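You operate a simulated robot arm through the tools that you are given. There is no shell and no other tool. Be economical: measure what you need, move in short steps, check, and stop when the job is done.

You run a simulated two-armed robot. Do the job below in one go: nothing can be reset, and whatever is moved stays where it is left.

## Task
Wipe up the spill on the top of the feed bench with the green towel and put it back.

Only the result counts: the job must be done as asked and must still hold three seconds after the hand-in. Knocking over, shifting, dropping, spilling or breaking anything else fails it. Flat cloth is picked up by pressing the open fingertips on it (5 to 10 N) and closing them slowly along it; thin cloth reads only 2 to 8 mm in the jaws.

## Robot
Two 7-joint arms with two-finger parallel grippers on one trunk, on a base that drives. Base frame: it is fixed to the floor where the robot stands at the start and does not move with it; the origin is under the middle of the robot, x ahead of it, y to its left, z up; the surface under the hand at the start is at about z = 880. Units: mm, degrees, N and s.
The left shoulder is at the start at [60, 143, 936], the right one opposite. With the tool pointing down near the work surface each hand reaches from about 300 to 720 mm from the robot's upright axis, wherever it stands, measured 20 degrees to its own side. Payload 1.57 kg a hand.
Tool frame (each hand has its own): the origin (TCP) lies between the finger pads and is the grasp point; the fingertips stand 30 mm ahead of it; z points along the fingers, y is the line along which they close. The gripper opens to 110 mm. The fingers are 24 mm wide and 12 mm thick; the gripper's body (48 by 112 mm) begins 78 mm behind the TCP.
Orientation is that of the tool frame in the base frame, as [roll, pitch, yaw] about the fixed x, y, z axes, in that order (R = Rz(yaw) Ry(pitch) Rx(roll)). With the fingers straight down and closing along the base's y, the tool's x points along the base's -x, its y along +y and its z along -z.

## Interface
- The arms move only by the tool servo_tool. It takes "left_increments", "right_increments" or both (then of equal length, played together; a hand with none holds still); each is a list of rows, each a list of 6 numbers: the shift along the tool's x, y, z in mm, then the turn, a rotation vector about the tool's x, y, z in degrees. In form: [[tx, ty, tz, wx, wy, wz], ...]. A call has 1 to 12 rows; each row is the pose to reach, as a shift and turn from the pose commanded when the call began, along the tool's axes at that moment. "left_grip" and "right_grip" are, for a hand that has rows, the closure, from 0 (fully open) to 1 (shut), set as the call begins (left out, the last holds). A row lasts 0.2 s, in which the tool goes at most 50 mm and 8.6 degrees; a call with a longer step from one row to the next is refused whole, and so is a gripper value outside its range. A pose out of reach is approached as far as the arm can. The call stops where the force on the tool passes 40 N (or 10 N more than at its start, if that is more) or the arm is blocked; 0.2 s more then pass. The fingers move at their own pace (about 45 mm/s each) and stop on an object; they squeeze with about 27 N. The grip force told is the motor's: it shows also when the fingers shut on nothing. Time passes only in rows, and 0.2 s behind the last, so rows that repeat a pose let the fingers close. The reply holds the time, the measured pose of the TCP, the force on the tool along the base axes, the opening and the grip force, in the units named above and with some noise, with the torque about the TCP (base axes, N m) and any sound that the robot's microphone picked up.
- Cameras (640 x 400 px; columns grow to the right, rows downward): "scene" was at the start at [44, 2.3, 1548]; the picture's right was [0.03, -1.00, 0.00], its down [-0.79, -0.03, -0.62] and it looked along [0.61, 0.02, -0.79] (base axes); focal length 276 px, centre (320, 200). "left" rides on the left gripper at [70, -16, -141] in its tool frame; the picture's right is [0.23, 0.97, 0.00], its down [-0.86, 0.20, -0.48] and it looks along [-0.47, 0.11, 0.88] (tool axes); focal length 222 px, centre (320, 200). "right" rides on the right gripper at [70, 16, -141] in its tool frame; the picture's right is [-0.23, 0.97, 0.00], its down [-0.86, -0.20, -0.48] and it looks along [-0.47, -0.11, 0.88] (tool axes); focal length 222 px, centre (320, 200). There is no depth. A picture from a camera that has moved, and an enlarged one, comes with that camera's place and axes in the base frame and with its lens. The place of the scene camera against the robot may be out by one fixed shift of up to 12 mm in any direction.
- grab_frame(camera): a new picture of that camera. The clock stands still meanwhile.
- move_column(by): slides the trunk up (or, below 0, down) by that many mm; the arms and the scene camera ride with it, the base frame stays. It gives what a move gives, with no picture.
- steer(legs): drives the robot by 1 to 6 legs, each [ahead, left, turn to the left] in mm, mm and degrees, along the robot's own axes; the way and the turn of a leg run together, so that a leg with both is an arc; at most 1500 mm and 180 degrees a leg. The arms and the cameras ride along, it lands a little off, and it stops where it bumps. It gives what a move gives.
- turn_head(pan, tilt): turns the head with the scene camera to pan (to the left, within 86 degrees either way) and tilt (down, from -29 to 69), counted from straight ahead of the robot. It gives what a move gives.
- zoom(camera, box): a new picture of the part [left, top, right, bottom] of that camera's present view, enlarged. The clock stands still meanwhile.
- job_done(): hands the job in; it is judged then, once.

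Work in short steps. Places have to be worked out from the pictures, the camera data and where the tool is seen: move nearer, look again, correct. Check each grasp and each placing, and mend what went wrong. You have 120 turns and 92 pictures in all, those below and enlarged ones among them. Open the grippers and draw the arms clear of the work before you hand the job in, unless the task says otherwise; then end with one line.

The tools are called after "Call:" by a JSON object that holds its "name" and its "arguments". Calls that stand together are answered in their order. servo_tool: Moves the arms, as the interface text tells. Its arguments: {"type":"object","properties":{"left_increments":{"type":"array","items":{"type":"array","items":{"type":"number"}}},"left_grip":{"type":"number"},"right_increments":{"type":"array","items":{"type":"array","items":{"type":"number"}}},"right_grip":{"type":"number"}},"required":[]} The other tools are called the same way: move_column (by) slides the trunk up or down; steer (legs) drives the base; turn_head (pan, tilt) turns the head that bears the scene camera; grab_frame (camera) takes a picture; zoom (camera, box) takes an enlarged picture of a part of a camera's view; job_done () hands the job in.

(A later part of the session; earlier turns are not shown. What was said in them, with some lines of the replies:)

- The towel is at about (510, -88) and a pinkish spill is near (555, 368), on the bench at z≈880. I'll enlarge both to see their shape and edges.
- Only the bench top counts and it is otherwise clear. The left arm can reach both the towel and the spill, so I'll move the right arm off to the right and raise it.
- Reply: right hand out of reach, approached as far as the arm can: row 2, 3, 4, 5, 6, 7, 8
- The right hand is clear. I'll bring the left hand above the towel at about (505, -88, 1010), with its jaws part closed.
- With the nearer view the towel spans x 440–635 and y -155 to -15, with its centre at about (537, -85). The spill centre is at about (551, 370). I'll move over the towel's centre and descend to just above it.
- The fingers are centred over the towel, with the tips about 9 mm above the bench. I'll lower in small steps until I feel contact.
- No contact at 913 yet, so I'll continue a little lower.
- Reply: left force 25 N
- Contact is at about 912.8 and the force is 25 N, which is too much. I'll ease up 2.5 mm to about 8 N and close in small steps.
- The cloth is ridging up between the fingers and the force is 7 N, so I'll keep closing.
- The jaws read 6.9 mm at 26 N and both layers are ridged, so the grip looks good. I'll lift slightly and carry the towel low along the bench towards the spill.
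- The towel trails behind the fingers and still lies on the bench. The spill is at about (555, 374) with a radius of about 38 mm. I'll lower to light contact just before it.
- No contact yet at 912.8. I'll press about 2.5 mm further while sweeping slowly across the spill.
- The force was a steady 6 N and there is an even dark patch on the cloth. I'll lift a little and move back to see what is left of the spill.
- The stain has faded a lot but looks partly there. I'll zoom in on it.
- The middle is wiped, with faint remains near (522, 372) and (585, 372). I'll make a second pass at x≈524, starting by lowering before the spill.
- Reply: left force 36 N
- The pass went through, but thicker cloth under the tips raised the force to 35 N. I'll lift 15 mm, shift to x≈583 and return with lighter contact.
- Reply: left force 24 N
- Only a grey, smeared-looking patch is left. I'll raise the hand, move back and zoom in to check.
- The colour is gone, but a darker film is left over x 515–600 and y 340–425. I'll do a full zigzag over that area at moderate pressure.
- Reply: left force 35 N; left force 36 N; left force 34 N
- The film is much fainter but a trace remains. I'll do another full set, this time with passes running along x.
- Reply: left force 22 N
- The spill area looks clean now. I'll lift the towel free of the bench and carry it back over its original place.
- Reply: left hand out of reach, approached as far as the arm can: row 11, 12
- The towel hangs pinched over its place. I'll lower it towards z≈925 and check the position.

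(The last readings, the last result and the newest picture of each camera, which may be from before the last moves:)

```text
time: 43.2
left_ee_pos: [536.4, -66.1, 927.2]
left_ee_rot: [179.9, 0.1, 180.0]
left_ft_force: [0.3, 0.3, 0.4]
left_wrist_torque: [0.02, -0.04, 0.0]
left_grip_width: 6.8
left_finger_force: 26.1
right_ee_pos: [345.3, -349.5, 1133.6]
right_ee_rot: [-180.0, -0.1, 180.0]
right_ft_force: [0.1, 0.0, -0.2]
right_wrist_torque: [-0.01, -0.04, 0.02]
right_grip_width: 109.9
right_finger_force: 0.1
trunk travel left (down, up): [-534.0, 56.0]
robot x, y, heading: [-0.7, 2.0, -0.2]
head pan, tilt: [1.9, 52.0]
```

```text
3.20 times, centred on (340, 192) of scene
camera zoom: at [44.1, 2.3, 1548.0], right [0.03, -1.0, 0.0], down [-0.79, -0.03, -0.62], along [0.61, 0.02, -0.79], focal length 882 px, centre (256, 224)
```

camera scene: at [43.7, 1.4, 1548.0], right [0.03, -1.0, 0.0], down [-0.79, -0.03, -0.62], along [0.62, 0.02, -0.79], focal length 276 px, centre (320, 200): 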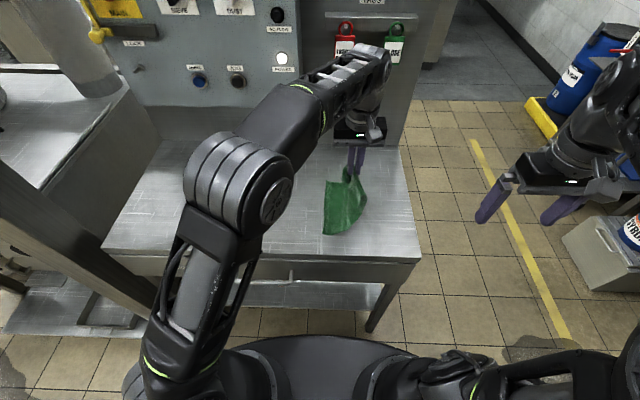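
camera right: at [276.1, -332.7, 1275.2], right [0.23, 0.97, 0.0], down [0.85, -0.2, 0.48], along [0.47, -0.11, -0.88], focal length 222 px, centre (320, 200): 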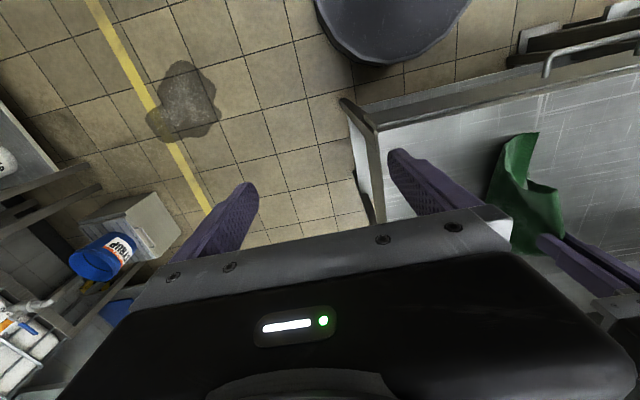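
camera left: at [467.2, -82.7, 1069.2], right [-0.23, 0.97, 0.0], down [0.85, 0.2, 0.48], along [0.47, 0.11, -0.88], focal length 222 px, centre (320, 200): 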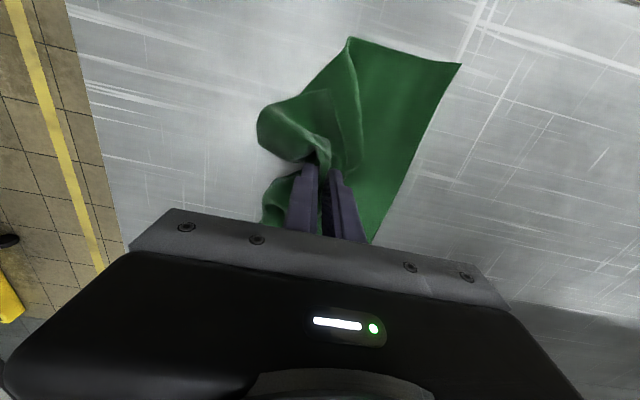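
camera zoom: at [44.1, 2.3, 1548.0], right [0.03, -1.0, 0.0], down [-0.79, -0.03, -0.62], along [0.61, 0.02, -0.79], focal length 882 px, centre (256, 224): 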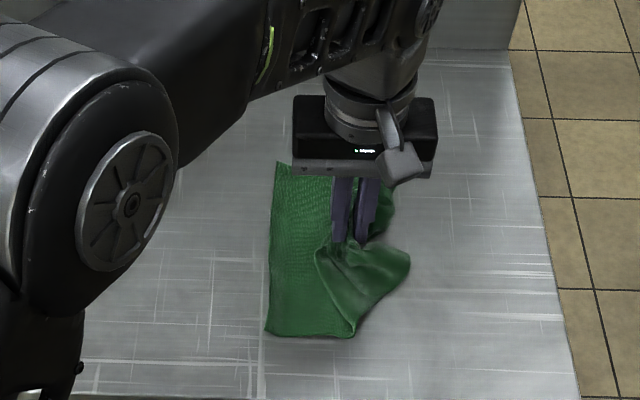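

The towel's +y half lies flat, while the -y half is bunched by the fingers. I'll slide 19 mm to the right, set it down, release and look.

Call:
{"name": "servo_tool", "arguments": {"left_increments": [[0, -10, 4, 0, 0, 0], [0, -19, 8, 0, 0, 0], [0, -19, 12, 0, 0, 0], [0, -19, 12, 0, 0, 0]]}}

Call:
{"name": "servo_tool", "arguments": {"left_increments": [[0, 0, 0, 0, 0, 0], [0, 0, 0, 0, 0, 0]], "left_grip": 0.8}}

Call:
{"name": "servo_tool", "arguments": {"left_increments": [[0, 0, -10, 0, 0, 0], [0, 0, -30, 0, 0, 0], [40, 0, -60, 0, 0, 0], [80, 0, -90, 0, 0, 0], [120, 0, -110, 0, 0, 0]]}}

Call:
{"name": "grab_frame", "arguments": {"camera": "left"}}

Call:
{"name": "zoom", "arguments": {"camera": "scene", "box": [240, 130, 440, 255]}}

```text
time: 44.2
left_ee_pos: [536.3, -84.7, 913.8]
left_ee_rot: [180.0, 0.1, 180.0]
left_ft_force: [1.4, -1.5, 9.3]
left_wrist_torque: [0.02, -0.09, -0.02]
left_grip_width: 7.0
left_finger_force: 26.3
right_ee_pos: [345.2, -349.5, 1134.4]
right_ee_rot: [-180.0, 0.0, 180.0]
right_ft_force: [0.4, 0.4, -0.6]
right_wrist_torque: [0.01, 0.0, -0.02]
right_grip_width: 110.0
right_finger_force: 0.1
trunk travel left (down, up): [-534.0, 56.0]
robot x, y, heading: [1.4, -1.0, -0.1]
head pan, tilt: [1.9, 52.0]
```

```text
time: 44.8
left_ee_pos: [536.3, -86.4, 914.9]
left_ee_rot: [179.9, 0.0, -179.9]
left_ft_force: [0.7, -2.3, 8.9]
left_wrist_torque: [0.01, -0.02, 0.02]
left_grip_width: 18.8
left_finger_force: 0.1
right_ee_pos: [346.3, -349.1, 1133.3]
right_ee_rot: [180.0, 0.0, 180.0]
right_ft_force: [0.1, 0.4, 0.3]
right_wrist_torque: [0.01, -0.02, -0.01]
right_grip_width: 110.0
right_finger_force: 0.0
trunk travel left (down, up): [-534.0, 56.0]
robot x, y, heading: [-1.5, -1.4, -0.2]
head pan, tilt: [1.9, 52.0]
```

```text
time: 46.0
left_ee_pos: [414.9, -83.3, 1024.2]
left_ee_rot: [179.9, -0.1, -179.9]
left_ft_force: [-0.6, 0.0, 0.9]
left_wrist_torque: [-0.01, -0.01, -0.03]
left_grip_width: 21.8
left_finger_force: 0.0
right_ee_pos: [343.9, -349.2, 1133.5]
right_ee_rot: [180.0, 0.0, 180.0]
right_ft_force: [-0.7, 0.4, -0.1]
right_wrist_torque: [-0.04, -0.04, -0.02]
right_grip_width: 109.8
right_finger_force: 0.0
trunk travel left (down, up): [-534.0, 56.0]
robot x, y, heading: [2.1, 0.3, 0.0]
head pan, tilt: [1.9, 52.0]
```

```text
63 pictures are left
camera left: at [345.7, -100.6, 1167.7], right [-0.23, 0.97, 0.0], down [0.85, 0.2, 0.48], along [0.47, 0.11, -0.88], focal length 222 px, centre (320, 200)
```

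left: 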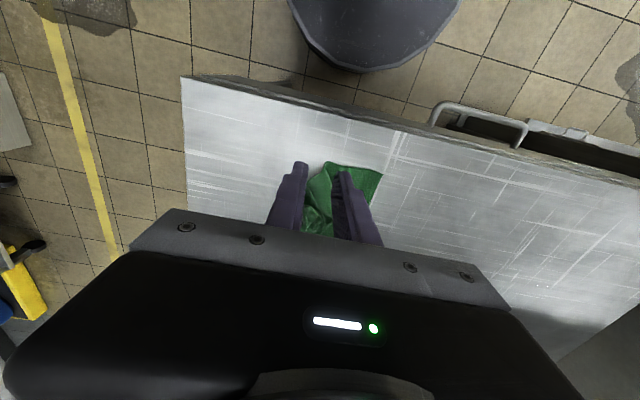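

```text
3.20 times, centred on (340, 192) of scene
camera zoom: at [42.8, 2.6, 1548.0], right [0.03, -1.0, 0.0], down [-0.79, -0.03, -0.62], along [0.62, 0.02, -0.79], focal length 882 px, centre (256, 224)
```

zoom: 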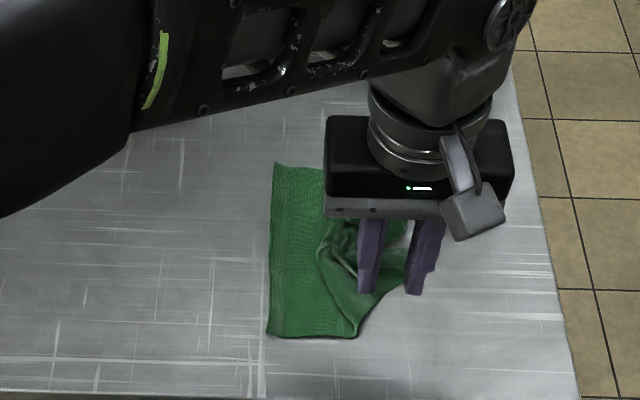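

I'll move the left arm away to see the released towel and the spill area properly.

Call:
{"name": "servo_tool", "arguments": {"left_increments": [[0, 20, -30, 0, 0, 0], [0, 60, -60, 0, 0, 0], [0, 100, -80, 0, 0, 0], [0, 145, -80, 0, 0, 0], [10, 190, -80, 0, 0, 0], [20, 235, -80, 0, 0, 0], [20, 280, -80, 0, 0, 0]]}}

Call:
{"name": "grab_frame", "arguments": {"camera": "left"}}

Call:
{"name": "zoom", "arguments": {"camera": "scene", "box": [240, 130, 440, 255]}}

```text
time: 47.6
left_ee_pos: [396.9, 197.0, 1104.4]
left_ee_rot: [180.0, 0.0, -180.0]
left_ft_force: [0.2, -0.1, 0.0]
left_wrist_torque: [-0.01, 0.0, 0.03]
left_grip_width: 22.2
left_finger_force: 0.1
right_ee_pos: [346.1, -349.3, 1135.0]
right_ee_rot: [-180.0, 0.1, -180.0]
right_ft_force: [-0.5, -0.6, 0.3]
right_wrist_torque: [-0.01, -0.02, 0.0]
right_grip_width: 110.1
right_finger_force: 0.0
trunk travel left (down, up): [-534.0, 56.0]
robot x, y, heading: [-1.9, -2.4, -0.2]
head pan, tilt: [1.9, 52.0]
```

```text
61 pictures are left
camera left: at [327.7, 180.0, 1247.5], right [-0.23, 0.97, 0.0], down [0.86, 0.2, 0.48], along [0.47, 0.11, -0.88], focal length 222 px, centre (320, 200)
```

left: 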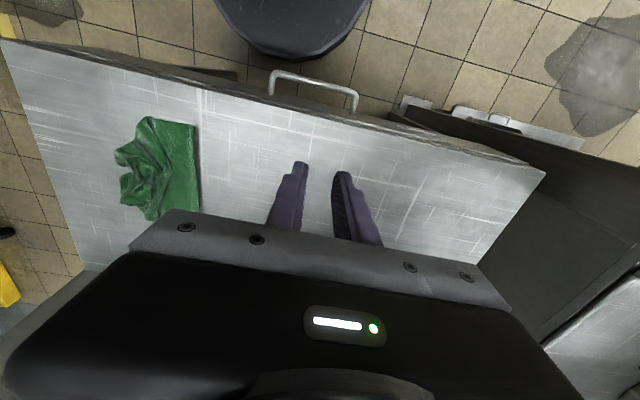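

```text
3.20 times, centred on (340, 192) of scene
camera zoom: at [43.9, 3.1, 1548.0], right [0.03, -1.0, 0.0], down [-0.79, -0.03, -0.62], along [0.61, 0.02, -0.79], focal length 882 px, centre (256, 224)
```

zoom: 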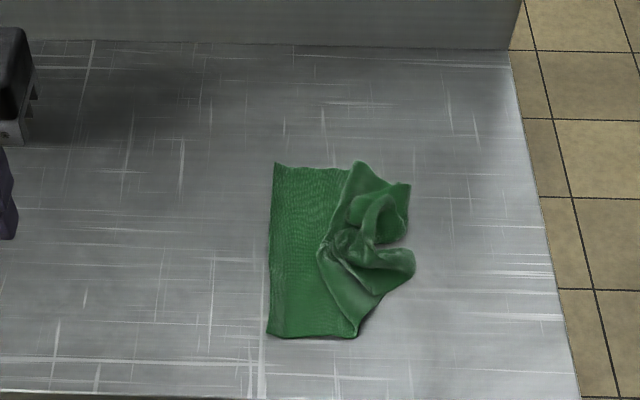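

The spill area is clean. The towel lies near its place, but its right half is bunched and about 30 mm short. I'll use the right hand to pull the bunched lobe at about (512, -110) outwards, first moving above it.

Call:
{"name": "servo_tool", "arguments": {"right_increments": [[-25, 40, 20, 0, 0, 0], [-50, 80, 50, 0, 0, 0], [-80, 115, 80, 0, 0, 0], [-110, 155, 110, 0, 0, 0], [-140, 195, 140, 0, 0, 0], [-166, 235, 165, 0, 0, 0], [-166, 237, 180, 0, 0, 0], [-166, 237, 180, 0, 0, 0]], "right_grip": 0.65}}

Call:
{"name": "grab_frame", "arguments": {"camera": "right"}}

Call:
{"name": "zoom", "arguments": {"camera": "scene", "box": [240, 130, 440, 255]}}

```text
refused: row 1 steps farther than a row can; nothing moved
```

```text
59 pictures are left
camera right: at [276.4, -331.3, 1275.6], right [0.23, 0.97, 0.0], down [0.85, -0.2, 0.48], along [0.47, -0.11, -0.88], focal length 222 px, centre (320, 200)
```

right: 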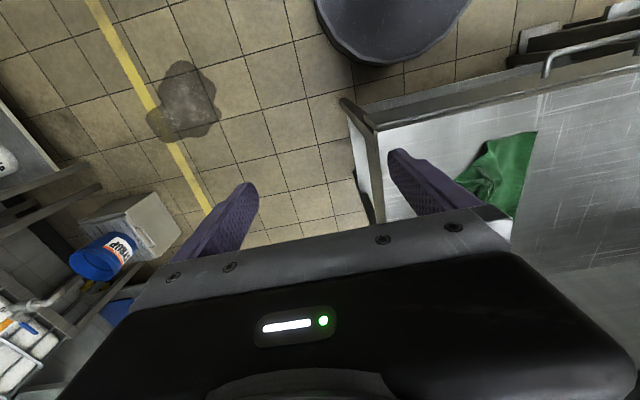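

```text
3.20 times, centred on (340, 192) of scene
camera zoom: at [43.9, 3.1, 1548.0], right [0.03, -1.0, 0.0], down [-0.79, -0.03, -0.62], along [0.61, 0.02, -0.79], focal length 882 px, centre (256, 224)
```

zoom: 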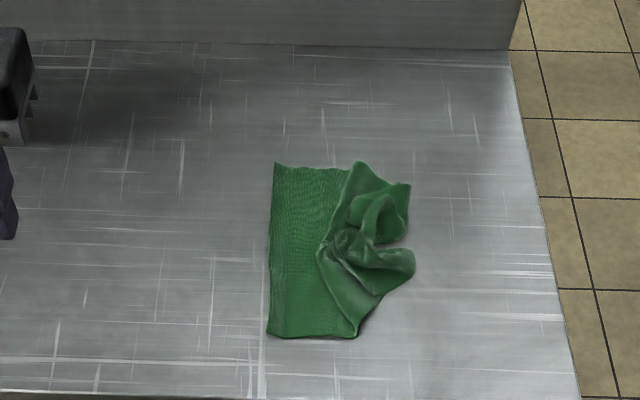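

The first step was too long, so I'll use shorter ones.

Call:
{"name": "servo_tool", "arguments": {"right_increments": [[-20, 30, 15, 0, 0, 0], [-40, 60, 35, 0, 0, 0], [-60, 90, 55, 0, 0, 0], [-80, 120, 75, 0, 0, 0], [-105, 150, 95, 0, 0, 0], [-130, 180, 115, 0, 0, 0], [-150, 210, 130, 0, 0, 0], [-166, 237, 145, 0, 0, 0], [-166, 237, 165, 0, 0, 0], [-166, 237, 175, 0, 0, 0]], "right_grip": 0.65}}

Call:
{"name": "grab_frame", "arguments": {"camera": "right"}}

Call:
{"name": "zoom", "arguments": {"camera": "scene", "box": [240, 130, 440, 255]}}

```text
time: 49.8
left_ee_pos: [396.6, 195.1, 1103.6]
left_ee_rot: [-180.0, 0.0, 180.0]
left_ft_force: [0.6, -0.5, -0.1]
left_wrist_torque: [0.02, -0.03, -0.01]
left_grip_width: 22.0
left_finger_force: 0.0
right_ee_pos: [513.3, -112.1, 959.5]
right_ee_rot: [-180.0, -0.1, -180.0]
right_ft_force: [-0.7, -0.1, -1.3]
right_wrist_torque: [-0.01, -0.01, -0.02]
right_grip_width: 38.7
right_finger_force: 0.2
trunk travel left (down, up): [-534.0, 56.0]
robot x, y, heading: [1.9, -1.4, 0.1]
head pan, tilt: [1.9, 52.0]
```

```text
57 pictures are left
camera right: at [443.9, -94.5, 1100.7], right [0.23, 0.97, 0.0], down [0.86, -0.2, 0.48], along [0.47, -0.11, -0.88], focal length 222 px, centre (320, 200)
```

right: 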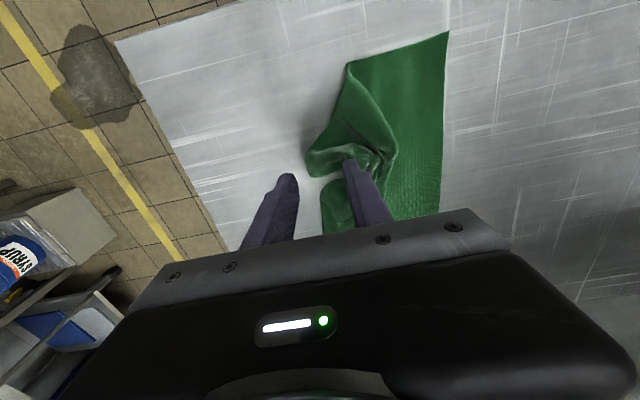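

```text
3.20 times, centred on (340, 192) of scene
camera zoom: at [44.3, 2.5, 1548.0], right [0.03, -1.0, 0.0], down [-0.79, -0.03, -0.62], along [0.61, 0.02, -0.79], focal length 882 px, centre (256, 224)
```

zoom: 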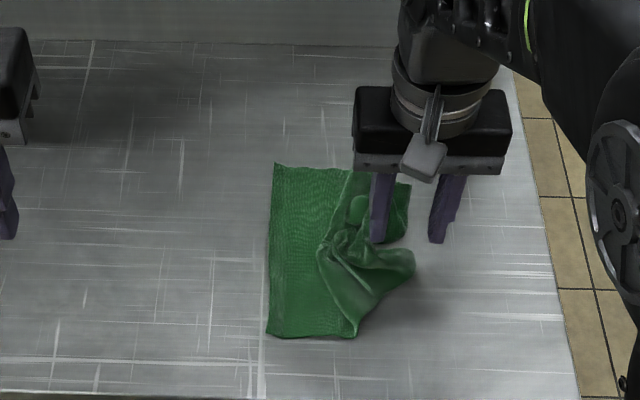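

The lobe's edge is at about (510, -122), between the two fingertips (y -93 and -131). I'll lower to the surface and close.

Call:
{"name": "servo_tool", "arguments": {"right_increments": [[3, 0, 20, 0, 0, 0], [3, 0, 38, 0, 0, 0], [3, 0, 44, 0, 0, 0], [3, 0, 46, 0, 0, 0]]}}

Call:
{"name": "servo_tool", "arguments": {"right_increments": [[0, 0, 0, 0, 0, 0], [0, 0, 0, 0, 0, 0]], "right_grip": 0.82}}

Call:
{"name": "servo_tool", "arguments": {"right_increments": [[0, 0, 0, 0, 0, 0], [0, 0, 0, 0, 0, 0], [0, 0, 0, 0, 0, 0]], "right_grip": 1.0}}

Call:
{"name": "grab_frame", "arguments": {"camera": "right"}}

```text
time: 50.8
left_ee_pos: [396.6, 195.6, 1105.2]
left_ee_rot: [-180.0, 0.0, -179.9]
left_ft_force: [-0.2, 0.5, 0.0]
left_wrist_torque: [0.0, -0.01, 0.01]
left_grip_width: 21.8
left_finger_force: 0.0
right_ee_pos: [510.7, -110.6, 913.4]
right_ee_rot: [179.8, 0.2, -180.0]
right_ft_force: [2.3, 0.2, 13.1]
right_wrist_torque: [0.41, -0.08, -0.07]
right_grip_width: 38.7
right_finger_force: 0.2
trunk travel left (down, up): [-534.0, 56.0]
robot x, y, heading: [-0.8, 0.1, 0.3]
head pan, tilt: [1.9, 52.0]
```

```text
time: 51.4
left_ee_pos: [396.0, 196.1, 1105.4]
left_ee_rot: [179.9, 0.0, 180.0]
left_ft_force: [0.0, 0.8, 0.1]
left_wrist_torque: [-0.04, -0.01, -0.02]
left_grip_width: 22.1
left_finger_force: 0.0
right_ee_pos: [510.3, -110.8, 913.0]
right_ee_rot: [179.9, 0.1, -180.0]
right_ft_force: [-0.4, 1.3, 19.5]
right_wrist_torque: [0.4, 0.0, 0.02]
right_grip_width: 20.4
right_finger_force: 0.5
trunk travel left (down, up): [-534.0, 56.0]
robot x, y, heading: [-1.7, -0.7, 0.1]
head pan, tilt: [1.9, 52.0]
```

```text
time: 52.2
left_ee_pos: [397.4, 195.9, 1105.7]
left_ee_rot: [179.9, 0.1, -180.0]
left_ft_force: [-1.1, 0.2, -0.1]
left_wrist_torque: [0.02, 0.0, 0.0]
left_grip_width: 22.2
left_finger_force: 0.1
right_ee_pos: [509.4, -110.6, 914.4]
right_ee_rot: [-179.9, 0.1, 180.0]
right_ft_force: [0.3, 4.7, 23.0]
right_wrist_torque: [0.36, 0.02, -0.02]
right_grip_width: 6.3
right_finger_force: 26.6
trunk travel left (down, up): [-534.0, 56.0]
robot x, y, heading: [-1.0, -1.3, 0.1]
head pan, tilt: [1.9, 52.0]
```

```text
55 pictures are left
camera right: at [439.3, -94.2, 1055.7], right [0.23, 0.97, 0.0], down [0.85, -0.2, 0.48], along [0.47, -0.11, -0.88], focal length 222 px, centre (320, 200)
```

right: 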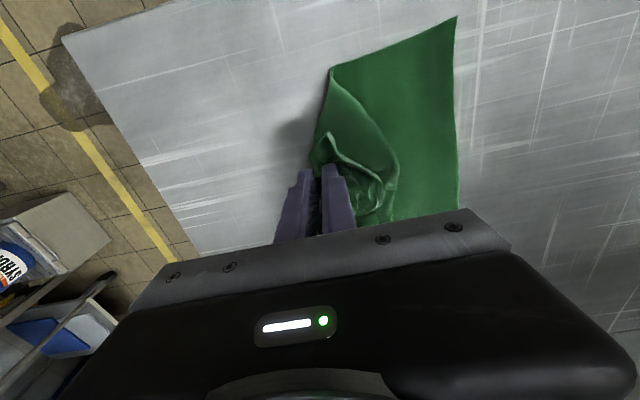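

The lobe is gripped at 6.3 mm. I'll lift 10 mm and pull 50 mm to the right, then look.

Call:
{"name": "servo_tool", "arguments": {"right_increments": [[0, 0, -10, 0, 0, 0], [0, -12, -12, 0, 0, 0], [0, -25, -12, 0, 0, 0], [0, -38, -12, 0, 0, 0], [0, -48, -10, 0, 0, 0]]}}

Call:
{"name": "grab_frame", "arguments": {"camera": "right"}}

Call:
{"name": "zoom", "arguments": {"camera": "scene", "box": [240, 130, 440, 255]}}

```text
time: 53.4
left_ee_pos: [397.5, 195.4, 1105.3]
left_ee_rot: [180.0, 0.1, -180.0]
left_ft_force: [0.0, -0.3, -0.5]
left_wrist_torque: [0.02, -0.01, 0.0]
left_grip_width: 21.9
left_finger_force: 0.1
right_ee_pos: [509.6, -159.8, 923.0]
right_ee_rot: [180.0, 0.0, -180.0]
right_ft_force: [0.5, 0.7, 0.1]
right_wrist_torque: [0.0, 0.01, -0.04]
right_grip_width: 3.2
right_finger_force: 24.5
trunk travel left (down, up): [-534.0, 56.0]
robot x, y, heading: [1.2, 1.3, 0.0]
head pan, tilt: [1.9, 52.0]
```

```text
54 pictures are left
camera right: at [440.4, -143.2, 1064.5], right [0.23, 0.97, 0.0], down [0.86, -0.2, 0.48], along [0.47, -0.11, -0.88], focal length 222 px, centre (320, 200)
```

right: 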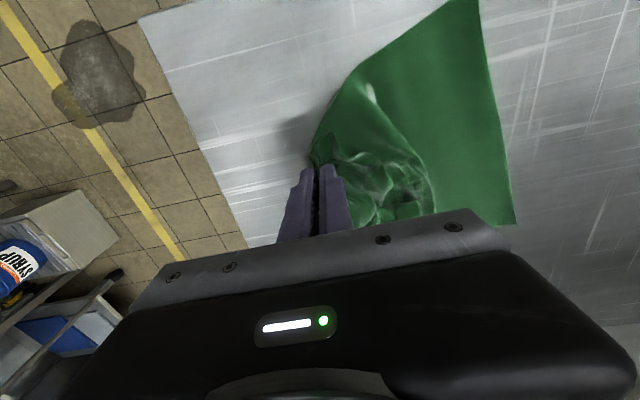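

```text
3.20 times, centred on (340, 192) of scene
camera zoom: at [44.1, 2.2, 1548.0], right [0.03, -1.0, 0.0], down [-0.79, -0.03, -0.62], along [0.61, 0.02, -0.79], focal length 882 px, centre (256, 224)
```

zoom: 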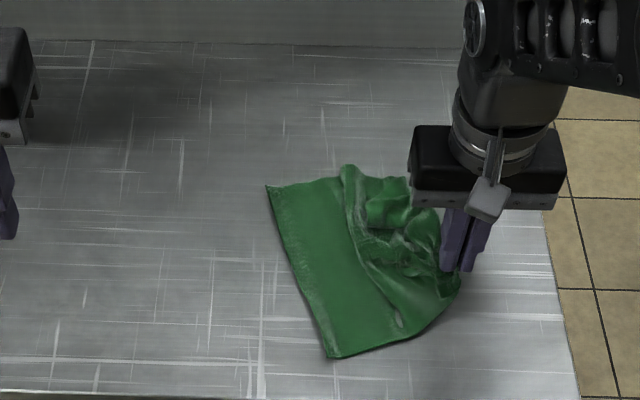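

The towel spread out but turned a bit. I'll set this down and release, then pull the far right corner, near (600, -120), to square it up.

Call:
{"name": "servo_tool", "arguments": {"right_increments": [[0, 0, 8, 0, 0, 0], [0, 0, 8, 0, 0, 0]]}}

Call:
{"name": "servo_tool", "arguments": {"right_increments": [[0, 0, 0, 0, 0, 0], [0, 0, 0, 0, 0, 0], [0, 0, -20, 0, 0, 0], [0, 0, -50, 0, 0, 0], [30, 0, -90, 0, 0, 0], [70, 0, -120, 0, 0, 0]], "right_grip": 0.7}}

Call:
{"name": "zoom", "arguments": {"camera": "scene", "box": [240, 130, 440, 255]}}

Call:
{"name": "grab_frame", "arguments": {"camera": "right"}}

```text
time: 54.0
left_ee_pos: [397.4, 196.2, 1105.2]
left_ee_rot: [-180.0, 0.1, -180.0]
left_ft_force: [1.0, -0.7, 0.8]
left_wrist_torque: [0.0, -0.01, 0.0]
left_grip_width: 22.2
left_finger_force: 0.1
right_ee_pos: [510.5, -159.6, 916.0]
right_ee_rot: [180.0, 0.1, -180.0]
right_ft_force: [0.3, -0.9, 7.8]
right_wrist_torque: [0.06, -0.02, -0.01]
right_grip_width: 3.2
right_finger_force: 24.1
trunk travel left (down, up): [-534.0, 56.0]
robot x, y, heading: [-0.3, -0.5, -0.1]
head pan, tilt: [1.9, 52.0]
```

```text
time: 55.4
left_ee_pos: [397.9, 195.2, 1104.9]
left_ee_rot: [-180.0, 0.0, -180.0]
left_ft_force: [0.0, -0.4, 0.1]
left_wrist_torque: [0.01, -0.02, 0.02]
left_grip_width: 21.9
left_finger_force: 0.1
right_ee_pos: [437.4, -159.8, 1035.6]
right_ee_rot: [-180.0, -0.1, 179.9]
right_ft_force: [0.3, -0.3, -0.1]
right_wrist_torque: [0.01, 0.01, 0.04]
right_grip_width: 32.8
right_finger_force: 0.2
trunk travel left (down, up): [-534.0, 56.0]
robot x, y, heading: [-0.2, -0.2, 0.2]
head pan, tilt: [1.9, 52.0]
```

```text
3.20 times, centred on (340, 192) of scene
camera zoom: at [43.0, 2.0, 1548.0], right [0.03, -1.0, 0.0], down [-0.79, -0.03, -0.62], along [0.62, 0.02, -0.79], focal length 882 px, centre (256, 224)
```

zoom: 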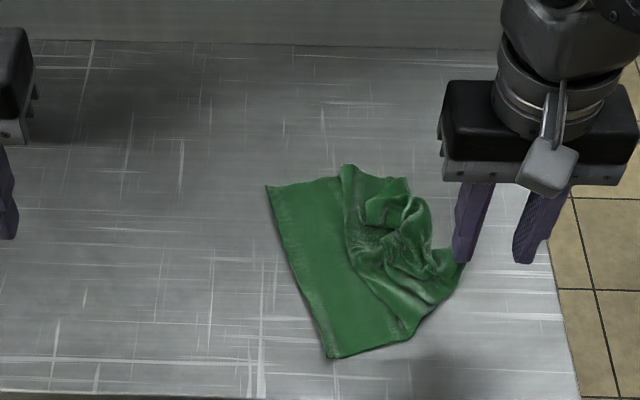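

```text
51 pictures are left
camera right: at [369.0, -142.7, 1177.1], right [0.23, 0.97, 0.0], down [0.85, -0.2, 0.48], along [0.47, -0.11, -0.88], focal length 222 px, centre (320, 200)
```

right: 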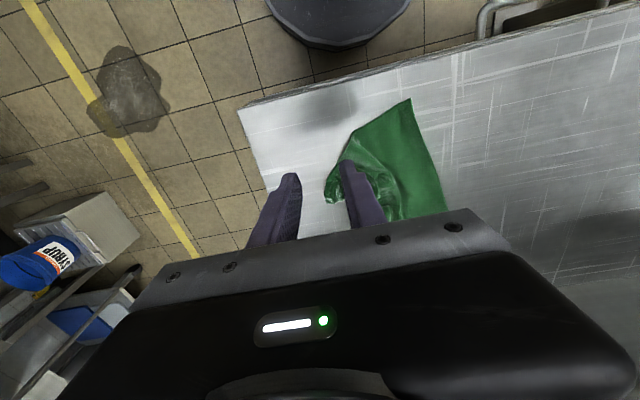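

The far right corner is at about (605, -128). I'll move the right hand over it at a moderate height.

Call:
{"name": "servo_tool", "arguments": {"right_increments": [[-40, 10, 0, 0, 0, 0], [-80, 20, 10, 0, 0, 0], [-120, 28, 30, 0, 0, 0], [-155, 34, 50, 0, 0, 0], [-163, 36, 80, 0, 0, 0], [-163, 36, 90, 0, 0, 0]], "right_grip": 0.65}}

Call:
{"name": "zoom", "arguments": {"camera": "right", "box": [220, 80, 460, 230]}}

Call:
{"name": "zoom", "arguments": {"camera": "scene", "box": [240, 130, 440, 255]}}

```text
time: 56.8
left_ee_pos: [396.2, 196.0, 1104.7]
left_ee_rot: [-179.9, 0.0, -179.9]
left_ft_force: [-0.5, 0.3, 0.0]
left_wrist_torque: [0.03, -0.05, 0.0]
left_grip_width: 21.8
left_finger_force: 0.0
right_ee_pos: [602.9, -124.4, 943.6]
right_ee_rot: [180.0, -0.1, -180.0]
right_ft_force: [0.4, -0.1, -0.2]
right_wrist_torque: [-0.01, 0.02, -0.03]
right_grip_width: 38.6
right_finger_force: 0.0
trunk travel left (down, up): [-534.0, 56.0]
robot x, y, heading: [-0.3, -2.5, -0.0]
head pan, tilt: [1.9, 52.0]
```

```text
2.67 times, centred on (340, 155) of right
camera zoom: at [533.3, -106.5, 1085.6], right [0.23, 0.97, 0.0], down [0.86, -0.2, 0.48], along [0.47, -0.11, -0.88], focal length 592 px, centre (267, 320)
```

zoom: 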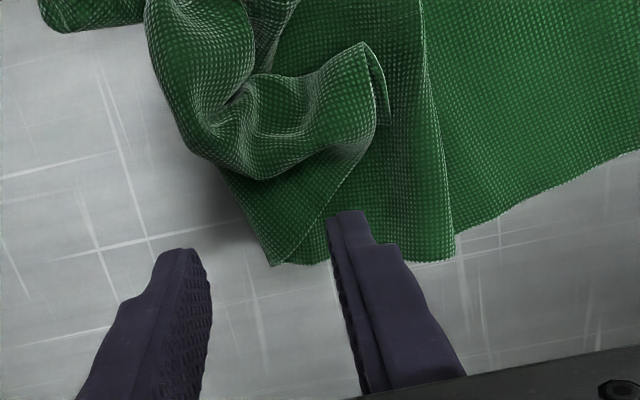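

```text
3.20 times, centred on (340, 192) of scene
camera zoom: at [44.1, 2.4, 1548.0], right [0.03, -1.0, 0.0], down [-0.79, -0.03, -0.62], along [0.61, 0.02, -0.79], focal length 882 px, centre (256, 224)
```

zoom: 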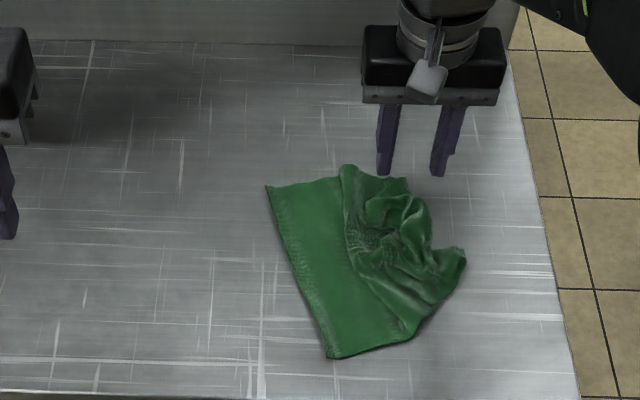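

The corner is between the fingertips. I'll lower, close, and pull right and slightly away.

Call:
{"name": "servo_tool", "arguments": {"right_increments": [[0, 0, 15, 0, 0, 0], [0, 0, 26, 0, 0, 0], [0, 0, 30, 0, 0, 0], [0, 0, 31, 0, 0, 0]]}}

Call:
{"name": "servo_tool", "arguments": {"right_increments": [[0, 0, 0, 0, 0, 0], [0, 0, 0, 0, 0, 0]], "right_grip": 0.82}}

Call:
{"name": "servo_tool", "arguments": {"right_increments": [[0, 0, 0, 0, 0, 0], [0, 0, 0, 0, 0, 0], [0, 0, 0, 0, 0, 0]], "right_grip": 1.0}}

Call:
{"name": "servo_tool", "arguments": {"right_increments": [[0, 0, -8, 0, 0, 0], [-2, -10, -10, 0, 0, 0], [-5, -20, -10, 0, 0, 0], [-8, -30, -10, 0, 0, 0]]}}

Call:
{"name": "zoom", "arguments": {"camera": "scene", "box": [240, 130, 440, 255]}}

```text
time: 57.8
left_ee_pos: [397.0, 196.2, 1104.7]
left_ee_rot: [-179.9, 0.0, -180.0]
left_ft_force: [-0.3, 0.2, -0.4]
left_wrist_torque: [0.01, -0.01, 0.01]
left_grip_width: 21.9
left_finger_force: 0.2
right_ee_pos: [603.2, -124.5, 914.4]
right_ee_rot: [180.0, -0.1, -180.0]
right_ft_force: [-0.6, -0.6, -0.1]
right_wrist_torque: [0.01, 0.0, 0.01]
right_grip_width: 38.3
right_finger_force: 0.0
trunk travel left (down, up): [-534.0, 56.0]
robot x, y, heading: [-3.0, 5.6, -0.4]
head pan, tilt: [1.9, 52.0]
```

```text
time: 58.4
left_ee_pos: [397.0, 195.4, 1104.0]
left_ee_rot: [180.0, 0.1, 180.0]
left_ft_force: [0.3, -1.1, 0.5]
left_wrist_torque: [0.01, 0.01, 0.02]
left_grip_width: 22.2
left_finger_force: 0.1
right_ee_pos: [602.7, -122.8, 913.9]
right_ee_rot: [180.0, 0.1, -180.0]
right_ft_force: [0.1, -0.4, 0.2]
right_wrist_torque: [-0.04, 0.01, -0.02]
right_grip_width: 19.7
right_finger_force: 0.1
trunk travel left (down, up): [-534.0, 56.0]
robot x, y, heading: [-1.8, -4.0, 0.1]
head pan, tilt: [1.9, 52.0]
```

```text
time: 59.2
left_ee_pos: [398.2, 195.8, 1103.9]
left_ee_rot: [-179.9, 0.0, -180.0]
left_ft_force: [-0.6, 0.3, 0.5]
left_wrist_torque: [0.0, -0.01, 0.05]
left_grip_width: 21.8
left_finger_force: 0.1
right_ee_pos: [602.4, -123.9, 915.0]
right_ee_rot: [-179.9, 0.0, -180.0]
right_ft_force: [-0.5, 0.5, 0.4]
right_wrist_torque: [-0.01, 0.02, 0.0]
right_grip_width: 2.4
right_finger_force: 23.7
trunk travel left (down, up): [-534.0, 56.0]
robot x, y, heading: [0.1, -0.4, 0.2]
head pan, tilt: [1.9, 52.0]
```

```text
time: 60.2
left_ee_pos: [397.5, 195.3, 1104.7]
left_ee_rot: [180.0, -0.1, 180.0]
left_ft_force: [0.0, 0.0, -0.2]
left_wrist_torque: [-0.01, 0.03, -0.01]
left_grip_width: 22.1
left_finger_force: 0.1
right_ee_pos: [610.3, -154.1, 923.8]
right_ee_rot: [180.0, 0.0, 180.0]
right_ft_force: [-0.3, -0.2, 0.0]
right_wrist_torque: [0.0, 0.0, 0.02]
right_grip_width: 2.2
right_finger_force: 23.4
trunk travel left (down, up): [-534.0, 56.0]
robot x, y, heading: [3.9, 0.8, -0.3]
head pan, tilt: [1.9, 52.0]
```

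```text
3.20 times, centred on (340, 192) of scene
camera zoom: at [44.2, 2.1, 1548.0], right [0.03, -1.0, 0.0], down [-0.79, -0.03, -0.62], along [0.61, 0.02, -0.79], focal length 882 px, centre (256, 224)
```

zoom: 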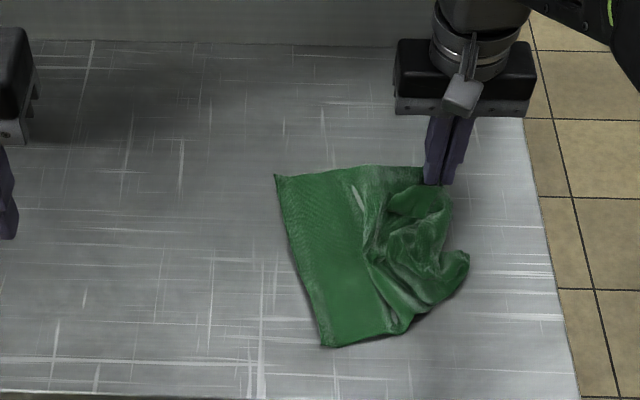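

The towel now covers nearly its original footprint, with its centre within about 10 mm. I'll set it down, release and draw the right hand clear.

Call:
{"name": "servo_tool", "arguments": {"right_increments": [[0, 0, 8, 0, 0, 0], [0, 0, 8, 0, 0, 0]]}}

Call:
{"name": "servo_tool", "arguments": {"right_increments": [[0, 0, 0, 0, 0, 0], [0, 0, 0, 0, 0, 0], [0, 0, -25, 0, 0, 0], [0, 0, -60, 0, 0, 0], [0, 0, -100, 0, 0, 0], [40, -20, -120, 0, 0, 0], [80, -45, -130, 0, 0, 0], [120, -75, -140, 0, 0, 0], [160, -105, -150, 0, 0, 0], [200, -130, -160, 0, 0, 0], [230, -160, -170, 0, 0, 0]], "right_grip": 0.5}}

Call:
{"name": "zoom", "arguments": {"camera": "scene", "box": [240, 130, 440, 255]}}

Call:
{"name": "grab_frame", "arguments": {"camera": "left"}}

Call:
{"name": "grab_frame", "arguments": {"camera": "scene"}}

```text
time: 60.8
left_ee_pos: [397.9, 196.1, 1104.8]
left_ee_rot: [-180.0, 0.0, -180.0]
left_ft_force: [-0.1, 0.5, 0.1]
left_wrist_torque: [0.01, -0.02, 0.0]
left_grip_width: 22.1
left_finger_force: 0.1
right_ee_pos: [610.8, -153.4, 915.6]
right_ee_rot: [180.0, 0.0, -180.0]
right_ft_force: [-0.5, 0.3, -0.3]
right_wrist_torque: [0.02, -0.01, 0.01]
right_grip_width: 2.2
right_finger_force: 23.8
trunk travel left (down, up): [-534.0, 56.0]
robot x, y, heading: [-0.5, -1.4, -0.1]
head pan, tilt: [1.9, 52.0]
```

```text
refused: row 8 steps farther than a row can; nothing moved
```

```text
3.20 times, centred on (340, 192) of scene
camera zoom: at [44.0, 2.4, 1548.0], right [0.03, -1.0, 0.0], down [-0.79, -0.03, -0.62], along [0.61, 0.02, -0.79], focal length 882 px, centre (256, 224)
```

zoom: 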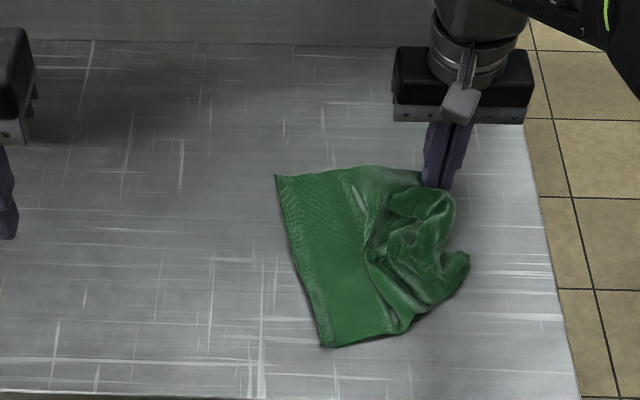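

```text
46 pictures are left
camera left: at [327.8, 179.0, 1247.7], right [-0.23, 0.97, 0.0], down [0.86, 0.2, 0.48], along [0.47, 0.11, -0.88], focal length 222 px, centre (320, 200)
```

left: 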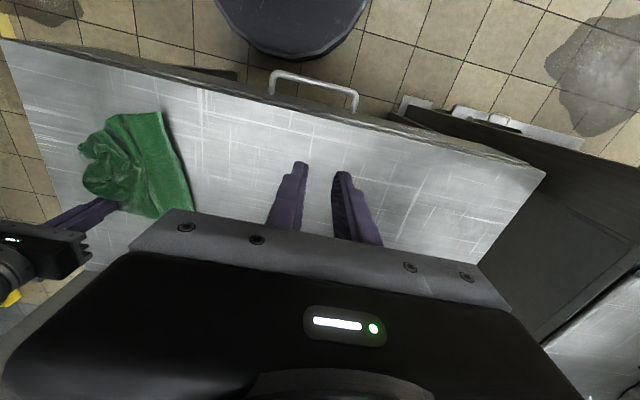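

```text
45 pictures are left
camera scene: at [44.0, 2.4, 1548.0], right [0.03, -1.0, 0.0], down [-0.79, -0.03, -0.62], along [0.61, 0.02, -0.79], focal length 276 px, centre (320, 200)
```

scene: 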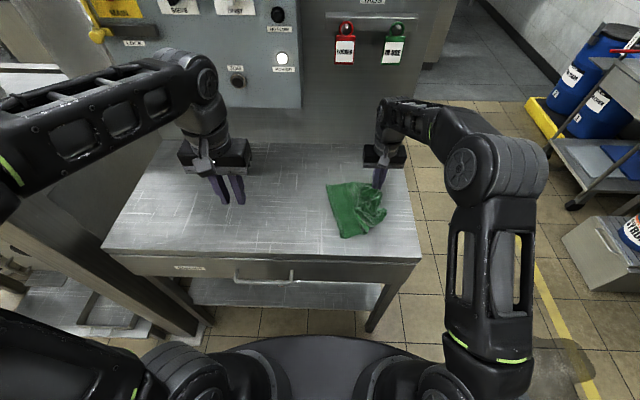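

One step of the retreat was too long, so nothing moved. I'll repeat it in shorter steps, and open the left hand and draw it back to its start place.

Call:
{"name": "servo_tool", "arguments": {"right_increments": [[0, 0, 0, 0, 0, 0], [0, 0, 0, 0, 0, 0], [0, 0, -25, 0, 0, 0], [0, 0, -60, 0, 0, 0], [0, 0, -100, 0, 0, 0], [35, -20, -120, 0, 0, 0], [70, -40, -130, 0, 0, 0], [105, -60, -140, 0, 0, 0], [140, -85, -150, 0, 0, 0], [175, -110, -160, 0, 0, 0], [210, -135, -165, 0, 0, 0], [240, -165, -170, 0, 0, 0]], "right_grip": 0.5}}

Call:
{"name": "servo_tool", "arguments": {"left_increments": [[5, 25, -10, 0, 0, 0], [15, 60, -20, 0, 0, 0], [25, 80, -25, 0, 0, 0]], "left_grip": 0}}

Call:
{"name": "zoom", "arguments": {"camera": "scene", "box": [100, 120, 440, 332]}}

Call:
{"name": "zoom", "arguments": {"camera": "left", "box": [200, 120, 520, 280]}}

```text
time: 63.4
left_ee_pos: [396.3, 195.9, 1105.6]
left_ee_rot: [180.0, -0.1, -179.9]
left_ft_force: [-1.3, -0.1, -0.5]
left_wrist_torque: [0.01, -0.02, 0.0]
left_grip_width: 22.2
left_finger_force: 0.0
right_ee_pos: [369.6, -319.0, 1086.8]
right_ee_rot: [180.0, 0.0, 180.0]
right_ft_force: [-0.4, 0.3, 0.3]
right_wrist_torque: [0.0, 0.03, 0.0]
right_grip_width: 54.9
right_finger_force: 0.1
trunk travel left (down, up): [-534.0, 56.0]
robot x, y, heading: [-1.1, 3.8, 0.2]
head pan, tilt: [1.9, 52.0]
```

```text
time: 64.2
left_ee_pos: [373.6, 278.7, 1129.0]
left_ee_rot: [-180.0, 0.1, 179.7]
left_ft_force: [-0.4, 0.8, -0.4]
left_wrist_torque: [-0.08, 0.02, -0.02]
left_grip_width: 92.0
left_finger_force: 0.1
right_ee_pos: [371.7, -316.1, 1087.7]
right_ee_rot: [-179.8, 0.0, 180.0]
right_ft_force: [0.4, 0.3, 0.9]
right_wrist_torque: [-0.04, 0.01, -0.01]
right_grip_width: 55.1
right_finger_force: 0.1
trunk travel left (down, up): [-534.0, 56.0]
robot x, y, heading: [-1.2, -1.1, 0.5]
head pan, tilt: [1.9, 52.0]
```

```text
1.88 times, centred on (270, 226) of scene
camera zoom: at [45.5, 5.9, 1547.9], right [0.03, -1.0, 0.0], down [-0.79, -0.03, -0.61], along [0.61, 0.02, -0.79], focal length 519 px, centre (414, 151)
```

zoom: 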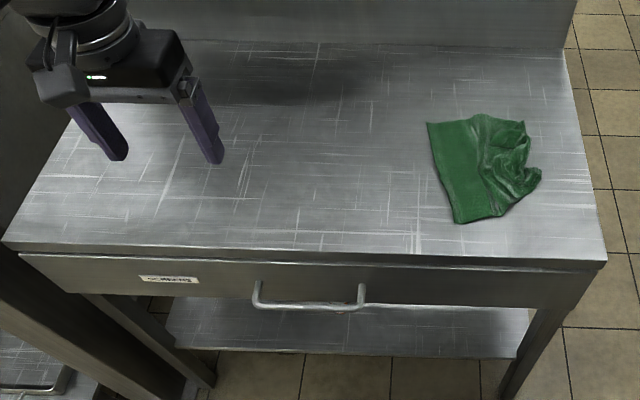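

```text
2.00 times, centred on (360, 200) of left
camera zoom: at [303.5, 260.8, 1271.6], right [-0.22, 0.97, 0.0], down [0.86, 0.2, 0.48], along [0.47, 0.1, -0.88], focal length 444 px, centre (240, 200)
```

zoom: 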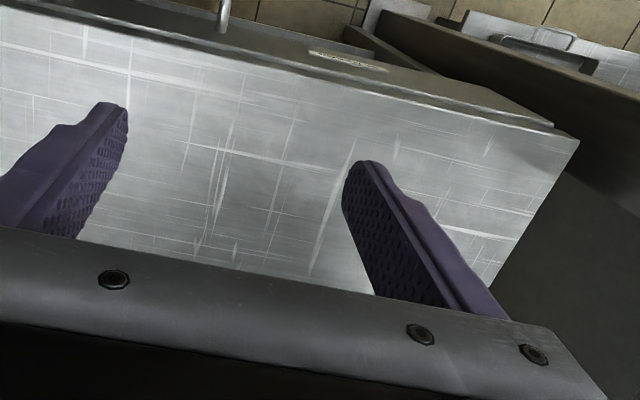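

The bench top is clean, the towel is back in place and both hands are clear. I'll open the right gripper fully, then hand in.

Call:
{"name": "servo_tool", "arguments": {"right_increments": [[0, 0, 0, 0, 0, 0], [0, 0, 0, 0, 0, 0], [0, 0, 0, 0, 0, 0], [0, 0, 0, 0, 0, 0]], "right_grip": 0}}

Call:
{"name": "job_done", "arguments": {}}

```text
time: 65.2
left_ee_pos: [372.0, 274.5, 1128.9]
left_ee_rot: [-179.9, 0.0, 180.0]
left_ft_force: [0.3, -0.5, 0.2]
left_wrist_torque: [0.03, -0.01, 0.0]
left_grip_width: 110.1
left_finger_force: 0.0
right_ee_pos: [370.9, -320.0, 1085.8]
right_ee_rot: [180.0, 0.0, 180.0]
right_ft_force: [-0.6, -0.6, 0.1]
right_wrist_torque: [-0.04, -0.01, -0.02]
right_grip_width: 110.1
right_finger_force: 0.1
trunk travel left (down, up): [-534.0, 56.0]
robot x, y, heading: [1.0, -0.1, -0.3]
head pan, tilt: [1.9, 52.0]
```

```text
The job is handed in.
```

I wiped the spill off the feed bench top and put the green towel back within about 10 mm of its original place; it is slightly turned and its right half is a bit rumpled.
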